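You operate a simulated robot arm through the tools that you are given. There is no shell and no other tool. Be economical: measure what you need, move in short steps, check, and stop when the job is done.

You are at the controls of a simulated robot arm. One attempt, no reset.

Task
Put the orange gauge pin on the silver test block six.

The check looks at the end state, three seconds after you hand in, the way a careful person would. Anything else that was tipped, shoved, dropped, spilled or broken makes it a failure.

Robot
A 7-joint arm with a two-finger parallel gripper, fixed in place. Base frame: the origin is at the foot of the arm, x ahead of it, y to its left, z up; the work surface is at about z = 0.8. Readings come in m, rad, newtons and seconds.
With the tool pointing down near the work surface it reaches from about 0.3 to 0.7 m from the base axis. Its first joint turns from -1.152 to 1.152 rad. Payload 1.57 kg.
The TCP is the grasp point between the finger pads, 0.03 m short of the fingertips. In the tool frame z runs along the fingers and y along their closing line. The gripper opens to 0.11 m. The fingers are 0.024 m wide and 0.012 m thick; the gripper's body (0.048 by 0.112 m) begins 0.078 m behind the TCP.
Orientation is that of the tool frame in the base frame, as a unit quaternion [x, y, z, w]. With the fingers straight down and closing along the base's y, the tool's x points along the base's -x, its y along +y and its z along -z.

Tools
- The arm moves only by the tool step_arm. Its arguments are lists of equal length, an entry for each row: "offset": the shift along the tool's x, y, z in m, a list of three; "dr": the turn, a rotation vector about the tool's x, y, z in rad, a list of three; "fingers": the gripper command, from -1 (fully open) to 1 (shut), values between in proportion. In form: {"offset": [[tx, ty, tz], ...], "dr": [[rx, ry, rz], ...], "fingers": [fingers, ...]}. A call has 1 to 10 rows; each row shifts and turns the commanded pose from where the row before left it, along the tool's axes as they then stand. A row lasts 0.2 s, in which the tool goes at most 0.05 m and 0.15 rad; a call with a longer step from one row to the next is refused whole, and so is a gripper value outside its range. A pose out of reach is approached as far as the arm can. The call stops where the force on the tool passes 40 N (or 10 N more than at its start, if that is more) or the arm is blocked; 0.2 s more then pass. Each finger travels about 0.108 m/s and halts on what it meets, pressing with about 33 N; the grip force reading is that of the motor and also rises with nothing between the fingers. The clock runs only during rows and for 0.2 s after the last one: add rows that do not move to give the fingers time. The reply holds the time, the measured pose of the TCP, the force on the tool along the base axes, the opening and the grip force, in the units named above and with some noise.
- Cameras (640 x 400 px; columns grow to the right, rows downward): "scene" is fixed at [0.1827, -0.4235, 1.3903]; the picture's right is [0.45, -0.89, 0.00], its down [-0.62, -0.31, -0.72] and it looks along [0.64, 0.32, -0.70] (base axes); focal length 335 px, centre (320, 200). "wrist" rides on the gripper at [0.07, 0.016, -0.141] in the tool frame; the picture's right is [-0.23, 0.97, 0.00], its down [-0.86, -0.20, -0.48] and it looks along [-0.47, -0.11, 0.88] (tool axes); focal length 222 px, centre (320, 200).
- snapshot(camera): a new picture of that camera. It takes no simulated time.
- locate(camera, pixels): for up to 12 pixels [column, row] of the newest picture of that camera ("zoom" is the newest enlarged one), the place [x, y, z] in the base frame of the surface seen there, good to about 0.002 m. It takes no simulated time.
- enlarge(camera, box): a new picture of the part [left, top, right, bottom] of that camera's present view, enlarged. It takes no simulated time.
- job_done(): hands the job in; it is judged then, once.

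Go step by step. Measure first, check grasps and placings, and put right what went wrong. The budget is 60 turns and 30 pictures, counting those below and the enlarged ones. Unless the task says otherwise, let go and move clear before handing in, and close with one line.

The tools are called as name(argument=value, ...) on one line, values as JSON. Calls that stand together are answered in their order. step_arm: Moves the arm, as the interface text tells. Its arguments: {"type":"object","properties":{"offset":{"type":"array","items":{"type":"array","items":{"type":"number"}}},"dr":{"type":"array","items":{"type":"array","items":{"type":"number"}}},"fingers":{"type":"array","items":{"type":"number"}}},"required":["offset","dr","fingers"]} The other tools are called the same way: snapshot (camera) takes a picture; locate (camera, pixels) gives the place of the surface under pixels of a picture; enlarge (camera, box) takes an enlarged picture of a part of a camera's view; job_done () hands the job in.

At the start:

```text
time_s: 0.0
tcp_pos: [0.3884, -0.1883, 1.1011]
ee_rot: [0.0, 1.0, 0.0, 0.0]
wrist_force: [-0.1, 0.5, 0.6]
gripper_width: 0.1101
grip_force: 0.2
```

scene: 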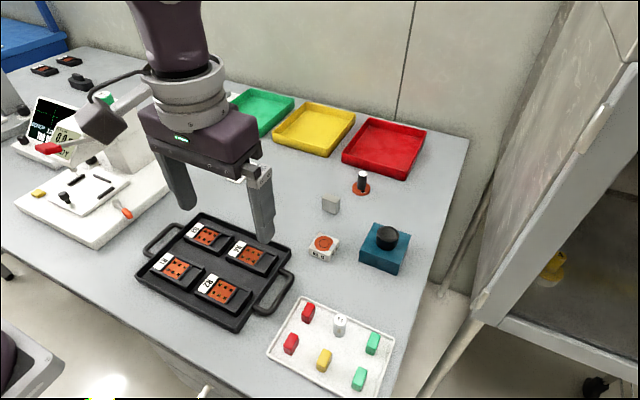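
wrist: 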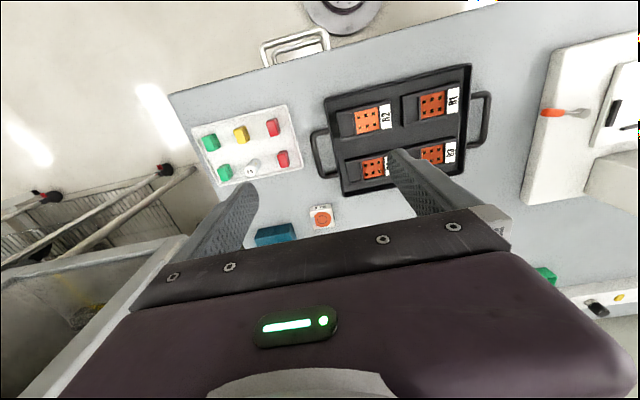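

The scene shows a small grey block at (331,204), a black pin with an orange base at (362,184), and a white item with an orange disc at (324,245). I'll enlarge these to identify them.

enlarge(camera="scene", box=[280, 150, 440, 280])

enlarge(camera="scene", box=[0, 60, 180, 260])

enlarge(camera="scene", box=[120, 200, 400, 400])

```text
3.08 times, centred on (360, 215) of scene
```

zoom: 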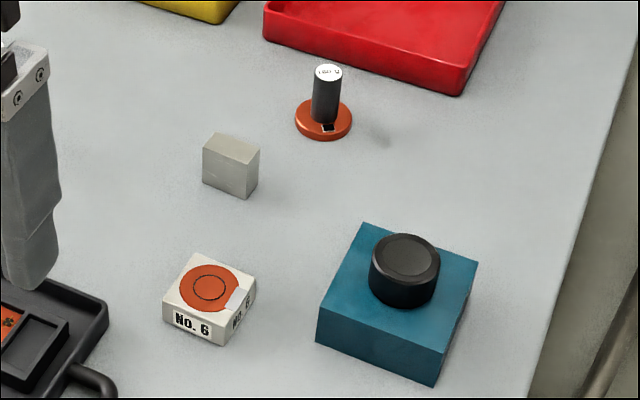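

```text
2.00 times, centred on (90, 160) of scene
```

zoom: 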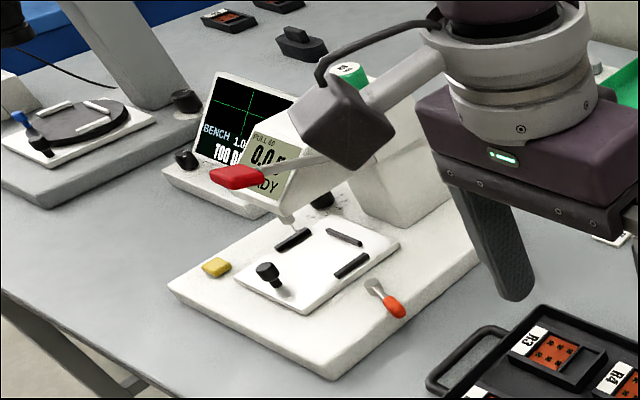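

```text
2.00 times, centred on (260, 300) of scene
```

zoom: 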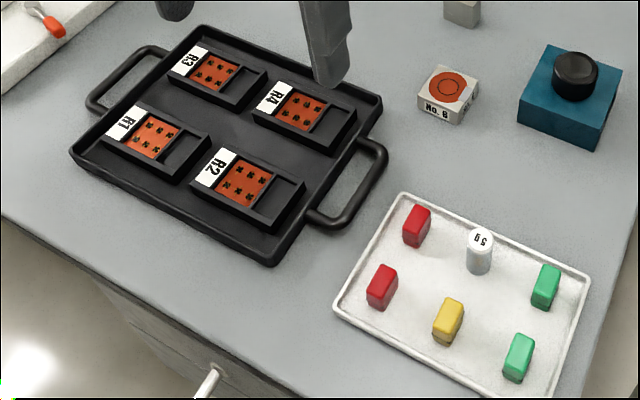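

The "No. 6" block is at (324,245), and the orange-based pin at (362,184) is the one to move. Next I'll measure both closely.

enlarge(camera="scene", box=[340, 160, 388, 200])

locate(camera="zoom", pixels=[[290, 60], [290, 100], [290, 180], [290, 330], [200, 270], [400, 270], [305, 360], [100, 350], [240, 320], [350, 320]])

enlarge(camera="scene", box=[300, 225, 348, 265])

```text
10.00 times, centred on (364, 180) of scene
```

zoom: 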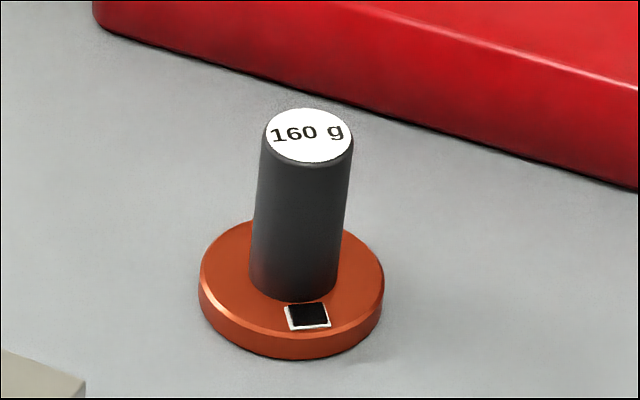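

```text
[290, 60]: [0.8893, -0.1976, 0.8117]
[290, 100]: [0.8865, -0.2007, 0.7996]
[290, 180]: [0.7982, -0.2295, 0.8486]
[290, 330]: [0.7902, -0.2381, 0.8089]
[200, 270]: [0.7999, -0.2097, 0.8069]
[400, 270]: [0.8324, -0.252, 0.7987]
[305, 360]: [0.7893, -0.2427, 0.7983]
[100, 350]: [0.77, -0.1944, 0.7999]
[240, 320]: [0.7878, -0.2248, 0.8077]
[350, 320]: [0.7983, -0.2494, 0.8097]
```

```text
10.00 times, centred on (324, 245) of scene
```

zoom: 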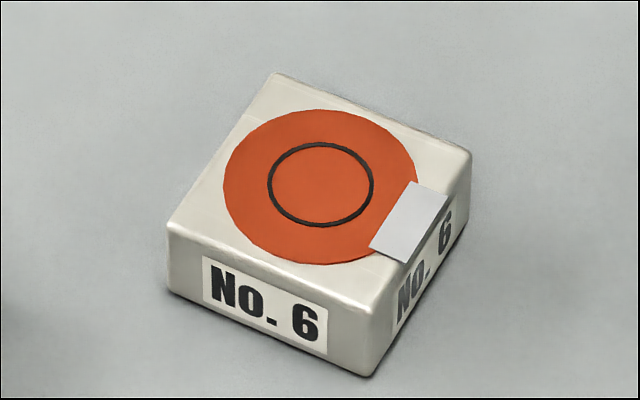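

The pin stands near (0.80,-0.23), beyond the nominal reach, so it may need a tilted tool. Now measuring block six, including the grey patch at (410,220) in the zoom.

locate(camera="zoom", pixels=[[320, 185], [230, 190], [412, 190], [325, 112], [310, 258], [400, 225], [432, 195], [280, 80], [180, 220], [365, 290], [460, 155], [378, 245]])

enlarge(camera="scene", box=[340, 160, 388, 200])

locate(camera="zoom", pixels=[[270, 135], [345, 135], [310, 115], [305, 155], [262, 210], [335, 210], [300, 210], [210, 260], [375, 260], [307, 315], [290, 340], [230, 235]])

locate(camera="scene", pixels=[[331, 196], [325, 205], [336, 208], [388, 232], [362, 250], [400, 265], [408, 245], [350, 158], [395, 175], [280, 310], [420, 285]])

```text
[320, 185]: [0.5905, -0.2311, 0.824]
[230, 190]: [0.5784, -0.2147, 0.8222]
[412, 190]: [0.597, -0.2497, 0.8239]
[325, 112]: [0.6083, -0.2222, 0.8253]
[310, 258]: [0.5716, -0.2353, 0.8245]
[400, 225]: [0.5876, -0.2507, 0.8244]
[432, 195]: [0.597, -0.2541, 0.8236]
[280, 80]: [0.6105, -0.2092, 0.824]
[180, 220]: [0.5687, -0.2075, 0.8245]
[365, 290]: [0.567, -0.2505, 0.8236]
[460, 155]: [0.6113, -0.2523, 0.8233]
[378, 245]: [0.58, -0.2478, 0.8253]
```

```text
10.00 times, centred on (364, 180) of scene
```

zoom: 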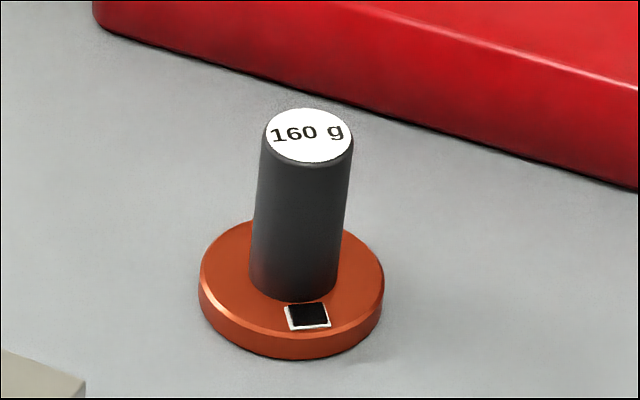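

```text
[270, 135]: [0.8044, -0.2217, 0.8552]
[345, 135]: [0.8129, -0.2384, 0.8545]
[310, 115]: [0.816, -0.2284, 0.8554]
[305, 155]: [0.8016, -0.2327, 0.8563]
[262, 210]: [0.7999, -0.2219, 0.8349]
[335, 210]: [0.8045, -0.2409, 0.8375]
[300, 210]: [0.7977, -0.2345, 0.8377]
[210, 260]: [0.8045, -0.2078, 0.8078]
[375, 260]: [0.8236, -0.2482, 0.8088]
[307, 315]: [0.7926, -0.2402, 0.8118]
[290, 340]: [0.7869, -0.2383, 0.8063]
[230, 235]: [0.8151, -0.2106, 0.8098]
```

```text
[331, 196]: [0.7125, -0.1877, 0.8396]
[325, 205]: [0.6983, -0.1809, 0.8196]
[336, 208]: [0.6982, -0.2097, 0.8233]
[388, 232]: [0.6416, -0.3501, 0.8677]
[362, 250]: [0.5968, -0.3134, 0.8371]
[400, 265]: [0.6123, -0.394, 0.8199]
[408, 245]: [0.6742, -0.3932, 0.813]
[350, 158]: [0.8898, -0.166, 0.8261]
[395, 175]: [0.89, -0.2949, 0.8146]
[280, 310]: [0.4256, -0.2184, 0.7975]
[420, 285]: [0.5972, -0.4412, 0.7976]
```

The pin stem axis is about (0.808,-0.230), with a flange top of 0.809 and a stem top of 0.856. Block six is centred at (0.590,-0.230) with its top at 0.824. Pin distance is about 0.84 m, so I'll yaw toward it and tilt the tool forward, then test the reach up high.

step_arm(offset=[[0, 0, 0], [0, 0, 0], [0, 0, 0], [0, 0, 0], [0, 0, 0], [0, 0, 0], [0, 0, 0]], dr=[[0, 0, 0.1385], [0, 0, 0.1385], [0, -0.13, 0], [0, -0.13, 0], [0, -0.13, 0], [0, -0.13, 0], [0, 0, 0]], fingers=[-0.1, -0.1, -0.1, -0.1, -0.1, -0.1, -0.1])

```text
time_s: 1.6
tcp_pos: [0.3881, -0.188, 1.1016]
ee_rot: [0.134, 0.957, -0.036, 0.256]
wrist_force: [-0.3, 0.9, 0.2]
gripper_width: 0.0606
grip_force: 0.0
```

The yaw and tilt are as intended, with the tool pointing along azimuth -0.28 and tilted 30°. I'll move to a point above the pin at z≈0.95 to test the reach.

step_arm(offset=[[-0.0286, 0.00744, 0.0337], [-0.0286, 0.00744, 0.0337], [-0.0286, 0.00744, 0.0337], [-0.0286, 0.00744, 0.0337], [-0.0286, 0.00744, 0.0337], [-0.0286, 0.00744, 0.0337], [-0.0286, 0.00744, 0.0337], [-0.0286, 0.00744, 0.0337], [-0.0286, 0.00744, 0.0337], [-0.0286, 0.00744, 0.0337]], dr=[[0, 0, 0], [0, 0, 0], [0, 0, 0], [0, 0, 0], [0, 0, 0], [0, 0, 0], [0, 0, 0], [0, 0, 0], [0, 0, 0], [0, 0, 0]], fingers=[-0.1, -0.1, -0.1, -0.1, -0.1, -0.1, -0.1, -0.1, -0.1, -0.1])

```text
time_s: 3.8
tcp_pos: [0.7784, -0.2166, 0.9394]
ee_rot: [0.134, 0.957, -0.036, 0.253]
wrist_force: [-0.3, 0.0, -0.2]
gripper_width: 0.0604
grip_force: 0.1
out of reach, approached as far as the arm can: row 10
```

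The reach ended about 3 cm short. I'll add 0.28 rad of tilt and re-measure.

step_arm(offset=[[0, 0, 0], [0, 0, 0], [0, 0, 0]], dr=[[0, -0.14, 0], [0, -0.14, 0], [0, 0, 0]], fingers=[-0.1, -0.1, -0.1])

snapshot(camera="scene")

```text
time_s: 4.6
tcp_pos: [0.7784, -0.2169, 0.941]
ee_rot: [0.127, 0.912, -0.054, 0.386]
wrist_force: [1.1, -0.6, 0.0]
gripper_width: 0.0607
grip_force: 0.1
```

```text
21 pictures are left
```

scene: 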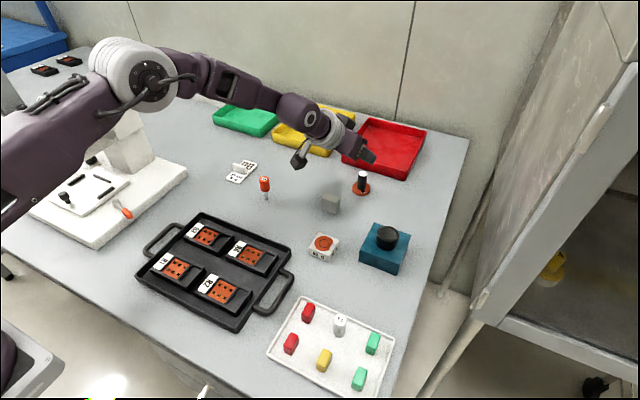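

An orange object on a thin stand at (264,186), previously hidden by the gripper, has appeared, along with a labelled item at (241,171). I'll look closer before committing to which one is the gauge pin.

enlarge(camera="scene", box=[216, 150, 296, 210])

locate(camera="zoom", pixels=[[383, 225], [360, 230], [410, 230], [385, 255], [385, 290], [392, 330], [388, 360], [392, 383], [320, 330], [500, 330], [230, 130], [180, 230]])

```text
6.67 times, centred on (256, 180) of scene
```

zoom: 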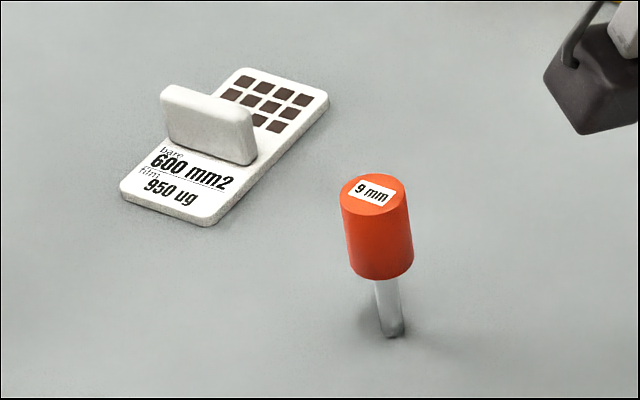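

```text
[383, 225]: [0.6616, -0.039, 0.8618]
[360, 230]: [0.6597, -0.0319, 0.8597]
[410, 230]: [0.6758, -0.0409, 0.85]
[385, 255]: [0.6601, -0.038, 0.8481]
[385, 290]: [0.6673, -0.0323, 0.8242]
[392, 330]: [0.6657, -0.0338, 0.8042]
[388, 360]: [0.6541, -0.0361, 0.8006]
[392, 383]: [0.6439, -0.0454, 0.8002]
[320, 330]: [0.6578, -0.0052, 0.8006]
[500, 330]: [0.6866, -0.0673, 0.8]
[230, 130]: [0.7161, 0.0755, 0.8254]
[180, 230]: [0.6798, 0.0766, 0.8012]
```

The orange "9 mm" piece at (264,186) is clearly the gauge pin, and the dark "160 g" piece is a weight that should stay put. I'll measure the pin more finely and also check the grey cube for any number.

enlarge(camera="scene", box=[248, 168, 280, 198])

locate(camera="zoom", pixels=[[320, 95], [260, 120], [380, 120], [325, 145], [320, 180], [260, 200], [385, 200], [325, 255], [335, 275], [320, 320], [355, 340], [340, 350]])

enlarge(camera="scene", box=[312, 185, 352, 220])

snapshot(camera="wrist")

```text
13.33 times, centred on (264, 183) of scene
```

zoom: 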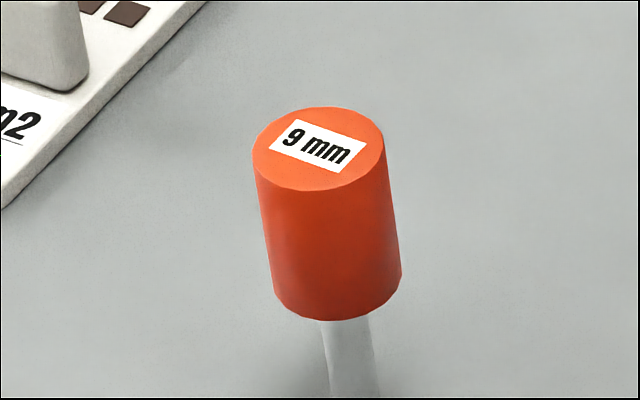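

```text
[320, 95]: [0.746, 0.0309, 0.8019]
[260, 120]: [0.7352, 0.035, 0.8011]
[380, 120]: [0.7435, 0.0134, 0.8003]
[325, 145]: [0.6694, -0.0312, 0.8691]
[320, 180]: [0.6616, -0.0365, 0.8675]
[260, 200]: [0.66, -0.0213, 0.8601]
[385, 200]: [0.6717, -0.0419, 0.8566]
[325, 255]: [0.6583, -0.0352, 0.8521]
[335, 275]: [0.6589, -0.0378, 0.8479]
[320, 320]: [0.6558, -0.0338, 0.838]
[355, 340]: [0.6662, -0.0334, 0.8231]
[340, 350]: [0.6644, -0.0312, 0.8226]
```

```text
11.43 times, centred on (332, 202) of scene
```

zoom: 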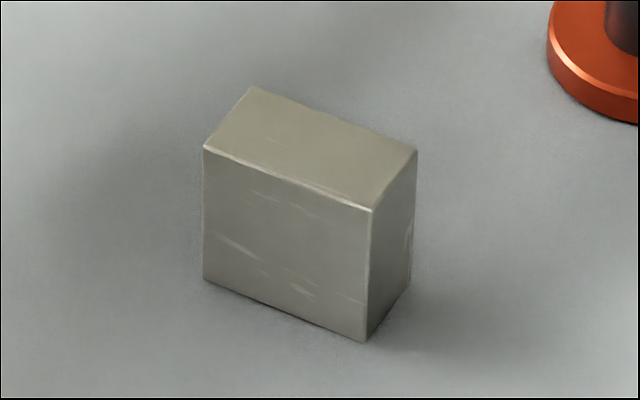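

```text
17 pictures are left
```

wrist: 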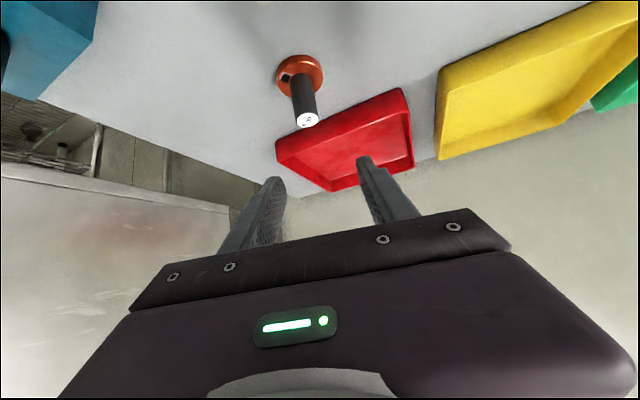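

The grey cube carries no number, so No. 6 is the target. The pin is centred near (0.667,-0.032), with a handle about 21 mm across from z≈0.835 to 0.868. I'll back off, untilt and unyaw.

step_arm(offset=[[0.0254, 0, -0.0404], [0.0254, 0, -0.0404], [0.0254, 0, -0.0404], [0, 0, 0], [0, 0, 0], [0, 0, 0], [0, 0, 0], [0, 0, 0], [0, 0, 0]], dr=[[0, 0, 0], [0, 0, 0], [0, 0, 0], [0, 0.1333, 0], [0, 0.1333, 0], [0, 0.1333, 0], [0, 0.1333, 0], [0, 0.1333, 0], [0, 0.1333, 0]], fingers=[-0.1, -0.1, -0.1, -0.1, -0.1, -0.1, -0.1, -0.1, -0.1])

step_arm(offset=[[0, 0, 0], [0, 0, 0], [0, 0, 0]], dr=[[0, 0, -0.1385], [0, 0, -0.1385], [0, 0, 0]], fingers=[-0.1, -0.1, -0.1])

```text
time_s: 6.6
tcp_pos: [0.6433, -0.1802, 0.9723]
ee_rot: [0.138, 0.99, 0.0, -0.001]
wrist_force: [-0.4, -1.0, 0.0]
gripper_width: 0.0606
grip_force: 0.2
```

```text
time_s: 7.4
tcp_pos: [0.6441, -0.1797, 0.9714]
ee_rot: [-0.001, 1.0, 0.0, -0.001]
wrist_force: [0.8, -0.8, -0.4]
gripper_width: 0.0607
grip_force: 0.1
```

The tool is vertical at (0.644,-0.180,0.971). Next I'll move above the pin, with fingertips staying above the handle at 0.868, and check with the pictures.

step_arm(offset=[[-0.0058, 0.037, 0.008], [-0.0058, 0.037, 0.008], [-0.0058, 0.037, 0.008], [-0.0058, 0.037, 0.008], [0, 0, 0]], dr=[[0, 0, 0], [0, 0, 0], [0, 0, 0], [0, 0, 0], [0, 0, 0]], fingers=[-0.1, -0.1, -0.1, -0.1, -0.1])

snapshot(camera="wrist")

enlarge(camera="scene", box=[216, 130, 312, 210])

```text
time_s: 8.6
tcp_pos: [0.6667, -0.0324, 0.9379]
ee_rot: [0.0, 1.0, -0.001, -0.001]
wrist_force: [0.8, -0.1, 0.4]
gripper_width: 0.0606
grip_force: 0.0
```

```text
16 pictures are left
```

wrist: 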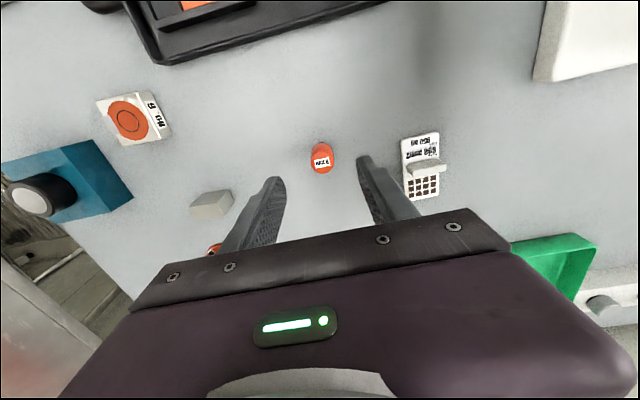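

```text
5.00 times, centred on (264, 170) of scene
```

zoom: 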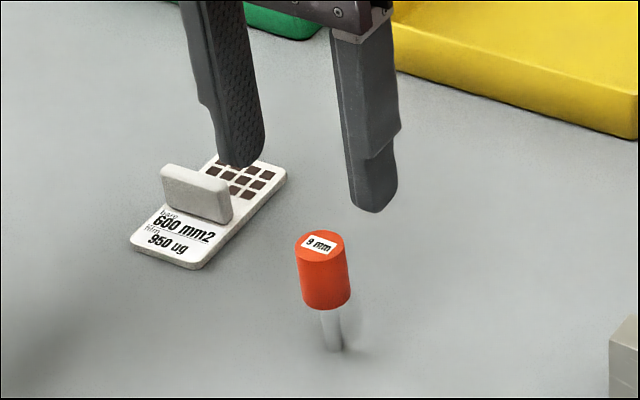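

enlarge(camera="wrist", box=[296, 135, 348, 185])

locate(camera="zoom", pixels=[[320, 235], [260, 260], [380, 260], [320, 330], [320, 150], [320, 110], [240, 200], [400, 200]])

```text
8.00 times, centred on (322, 160) of wrist
```

zoom: 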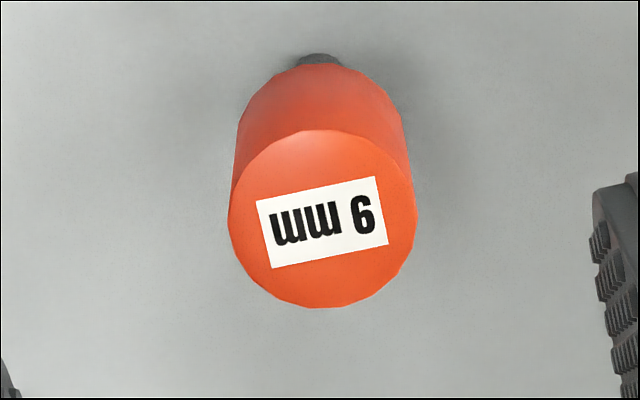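

```text
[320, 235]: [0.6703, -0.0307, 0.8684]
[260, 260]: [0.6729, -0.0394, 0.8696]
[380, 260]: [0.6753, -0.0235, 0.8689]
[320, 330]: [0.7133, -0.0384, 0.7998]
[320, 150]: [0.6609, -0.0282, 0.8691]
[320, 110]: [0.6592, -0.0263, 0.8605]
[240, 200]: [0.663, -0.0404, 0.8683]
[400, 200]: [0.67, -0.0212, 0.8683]
```

The top face centre at zoom (321,218) works out at about (0.668,-0.030,0.869), between the fingers. I'll correct by 1–2 mm and descend to TCP z≈0.852, mid-handle.

step_arm(offset=[[-0.0013, 0.002, 0.026], [0, 0, 0.03], [0, 0, 0.03], [0, 0, 0]], dr=[[0, 0, 0], [0, 0, 0], [0, 0, 0], [0, 0, 0]], fingers=[-0.1, -0.1, -0.1, -0.1])

enlarge(camera="scene", box=[232, 150, 296, 204])

```text
time_s: 9.6
tcp_pos: [0.668, -0.0294, 0.8515]
ee_rot: [-0.001, 1.0, 0.0, -0.001]
wrist_force: [-0.5, -0.5, -0.4]
gripper_width: 0.0606
grip_force: 0.0
```

```text
7.41 times, centred on (264, 177) of scene
```

zoom: 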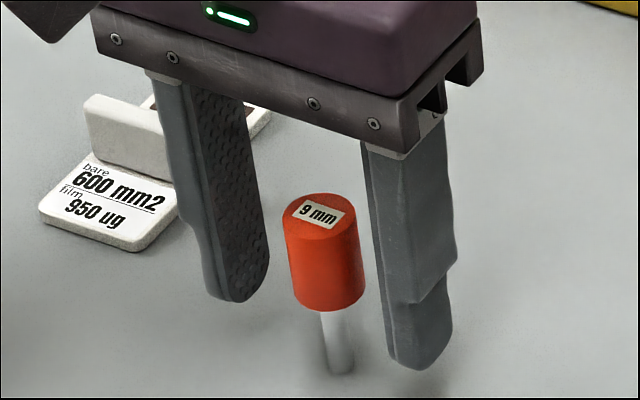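

The handle sits between the pads without contact. I'll close gradually.

step_arm(offset=[[0, 0, 0], [0, 0, 0], [0, 0, 0], [0, 0, 0], [0, 0, 0], [0, 0, 0], [0, 0, 0], [0, 0, 0]], dr=[[0, 0, 0], [0, 0, 0], [0, 0, 0], [0, 0, 0], [0, 0, 0], [0, 0, 0], [0, 0, 0], [0, 0, 0]], fingers=[0.27, 0.45, 0.52, 0.58, 0.62, 0.68, 1.0, 1.0])

enlarge(camera="scene", box=[232, 150, 296, 204])

```text
time_s: 11.4
tcp_pos: [0.6684, -0.0303, 0.8518]
ee_rot: [0.0, 1.0, 0.0, -0.001]
wrist_force: [0.1, 0.1, -0.3]
gripper_width: 0.0229
grip_force: 33.3
```

```text
7.41 times, centred on (264, 177) of scene
```

zoom: 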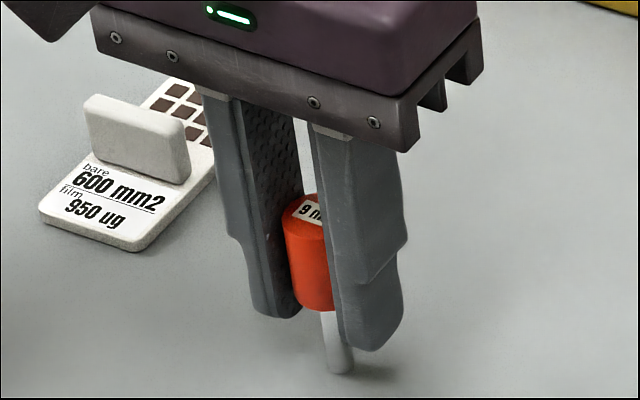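

The handle is gripped (22.9 mm, 33 N). I'll lift 0.09 m and carry it to above block six.

step_arm(offset=[[0, 0, -0.02], [0, 0, -0.035], [0, 0, -0.035], [0.0156, -0.04, 0], [0.0156, -0.04, 0], [0.0156, -0.04, 0], [0.0156, -0.04, 0], [0.0156, -0.04, 0], [0, 0, 0]], dr=[[0, 0, 0], [0, 0, 0], [0, 0, 0], [0, 0, 0], [0, 0, 0], [0, 0, 0], [0, 0, 0], [0, 0, 0], [0, 0, 0]], fingers=[1, 1, 1, 1, 1, 1, 1, 1, 1])

enlarge(camera="scene", box=[270, 170, 398, 270])

```text
time_s: 13.4
tcp_pos: [0.5902, -0.2289, 0.9444]
ee_rot: [0.0, 1.0, 0.0, 0.0]
wrist_force: [0.0, 0.2, -0.2]
gripper_width: 0.0226
grip_force: 33.2
```

```text
4.00 times, centred on (334, 220) of scene
```

zoom: 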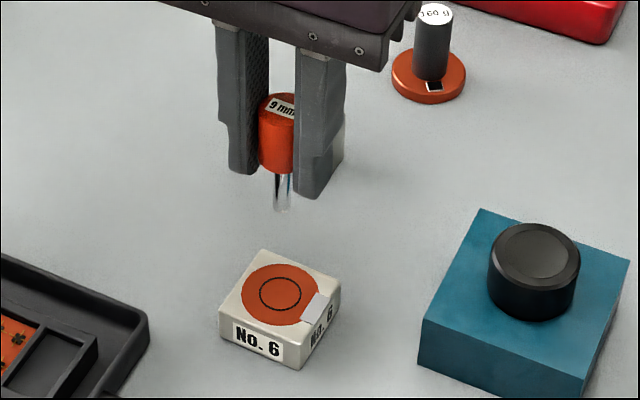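

Grip holds, and TCP (0.590,-0.229) is over the ring centre (0.590,-0.230). I'll descend to about 3 mm above the block top and check.

step_arm(offset=[[0, -0.001, 0.025], [0, 0, 0.025], [0, 0, 0.0135], [0, 0, 0]], dr=[[0, 0, 0], [0, 0, 0], [0, 0, 0], [0, 0, 0]], fingers=[1, 1, 1, 1])

enlarge(camera="scene", box=[292, 210, 356, 264])

```text
time_s: 14.4
tcp_pos: [0.5918, -0.2295, 0.8799]
ee_rot: [0.0, 1.0, 0.0, 0.0]
wrist_force: [0.1, 0.2, 0.1]
gripper_width: 0.0227
grip_force: 33.0
```

```text
7.41 times, centred on (324, 237) of scene
```

zoom: 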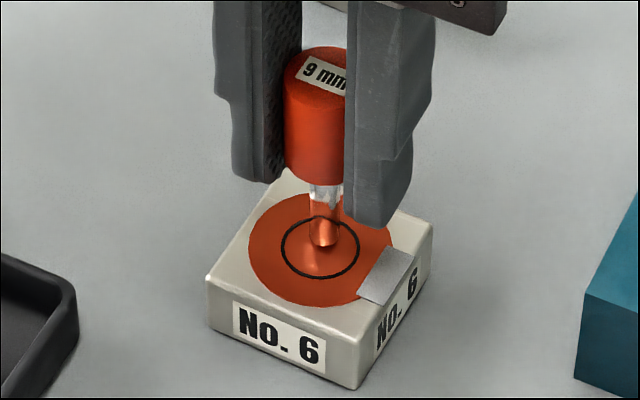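

The pin tip is just above the ring centre at zoom (323,240). I'll lower in 1 mm steps, watching the force.

step_arm(offset=[[0.001, 0, 0.001], [0, 0, 0.001], [0, 0, 0.001], [0, 0, 0]], dr=[[0, 0, 0], [0, 0, 0], [0, 0, 0], [0, 0, 0]], fingers=[1, 1, 1, 1])

enlarge(camera="scene", box=[292, 210, 356, 264])

```text
time_s: 15.4
tcp_pos: [0.5916, -0.2307, 0.8784]
ee_rot: [0.0, 1.0, -0.001, 0.001]
wrist_force: [-2.0, 1.6, 16.4]
gripper_width: 0.0225
grip_force: 33.3
```

```text
7.41 times, centred on (324, 237) of scene
```

zoom: 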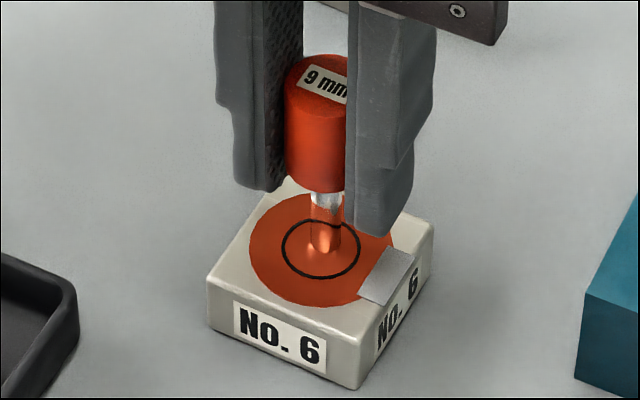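

Contact is made (16 N upward) near the ring centre. I'll ease off 1 mm to relieve the load, then open gently.

step_arm(offset=[[0, 0, -0.001], [0, 0, 0]], dr=[[0, 0, 0], [0, 0, 0]], fingers=[1, 1])

```text
time_s: 16.0
tcp_pos: [0.5903, -0.2294, 0.8772]
ee_rot: [0.0, 1.0, -0.001, -0.001]
wrist_force: [1.1, -0.3, 3.5]
gripper_width: 0.0227
grip_force: 32.5
```

The load is down to 3.5 N, so the pin is resting on the block. I'll open slowly.

step_arm(offset=[[0, 0, 0], [0, 0, 0], [0, 0, 0], [0, 0, 0], [0, 0, 0], [0, 0, 0], [0, 0, 0], [0, 0, 0]], dr=[[0, 0, 0], [0, 0, 0], [0, 0, 0], [0, 0, 0], [0, 0, 0], [0, 0, 0], [0, 0, 0], [0, 0, 0]], fingers=[0.6, 0.58, 0.55, 0.5, 0.4, 0.3, 0.15, 0.15])

enlarge(camera="scene", box=[292, 210, 356, 264])

```text
time_s: 17.8
tcp_pos: [0.5903, -0.2306, 0.879]
ee_rot: [0.0, 1.0, 0.0, 0.0]
wrist_force: [-0.3, -0.9, -0.1]
gripper_width: 0.047
grip_force: 0.1
```

```text
7.41 times, centred on (324, 237) of scene
```

zoom: 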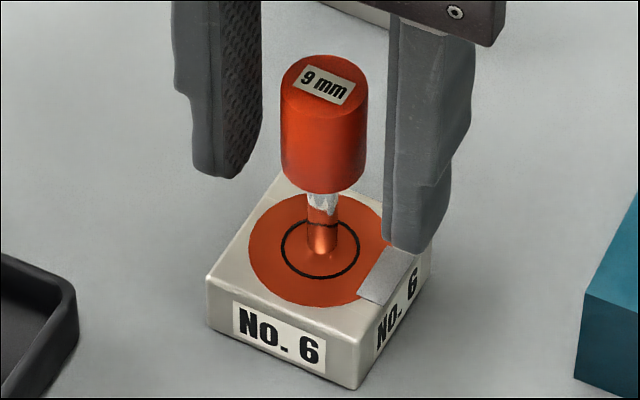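

The pin stands free and upright in the ring. I'll raise the gripper straight up and clear, then check.

step_arm(offset=[[0, 0, -0.015], [0, 0, -0.035], [0, 0, -0.045], [0, 0, -0.045], [0.04, 0, 0], [0.045, 0, 0], [0.045, 0, 0], [0, 0, 0]], dr=[[0, 0, 0], [0, 0, 0], [0, 0, 0], [0, 0, 0], [0, 0, 0], [0, 0, 0], [0, 0, 0], [0, 0, 0]], fingers=[0.15, 0.15, 0.15, 0.15, 0.15, 0.15, 0.15, 0.15])

snapshot(camera="scene")

enlarge(camera="scene", box=[292, 210, 356, 264])

```text
time_s: 19.6
tcp_pos: [0.4606, -0.2306, 1.0156]
ee_rot: [0.0, 1.0, 0.0, -0.001]
wrist_force: [0.5, -0.3, -1.3]
gripper_width: 0.0464
grip_force: 0.0
```

```text
7 pictures are left
```

scene: 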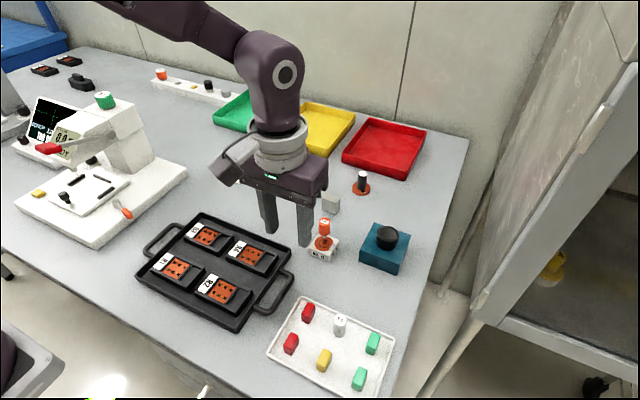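

```text
7.41 times, centred on (324, 237) of scene
```

zoom: 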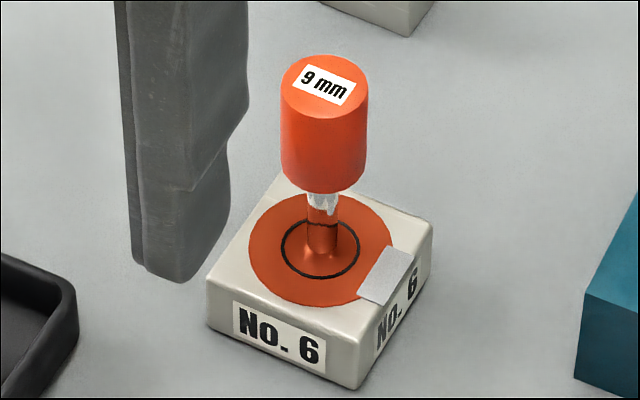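

The pin stands on No. 6. A rack at (195,90), hidden until now, also holds an orange item at (161,73), so I'll check it before handing in.

enlarge(camera="scene", box=[140, 55, 244, 120])

locate(camera="scene", pixels=[[161, 74], [208, 86], [226, 94]])

```text
6.15 times, centred on (192, 88) of scene
```

zoom: 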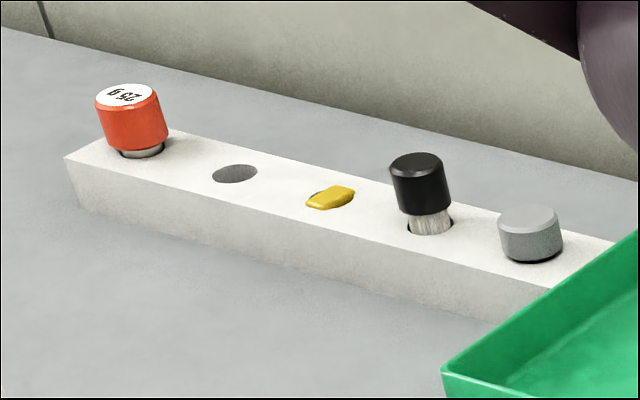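

```text
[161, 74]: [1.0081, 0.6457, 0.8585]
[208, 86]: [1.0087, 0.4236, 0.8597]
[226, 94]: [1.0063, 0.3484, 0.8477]
```

The rack item is a "25 g" weight and is out of reach, so the "9 mm" pin is the right one. It stands upright on No. 6 and nothing else has moved, so I'm handing in.

job_done()

```text
The job is handed in.
```

The orange 9 mm gauge pin is standing upright on test block No. 6, the gripper is clear of it, and the job is handed in.
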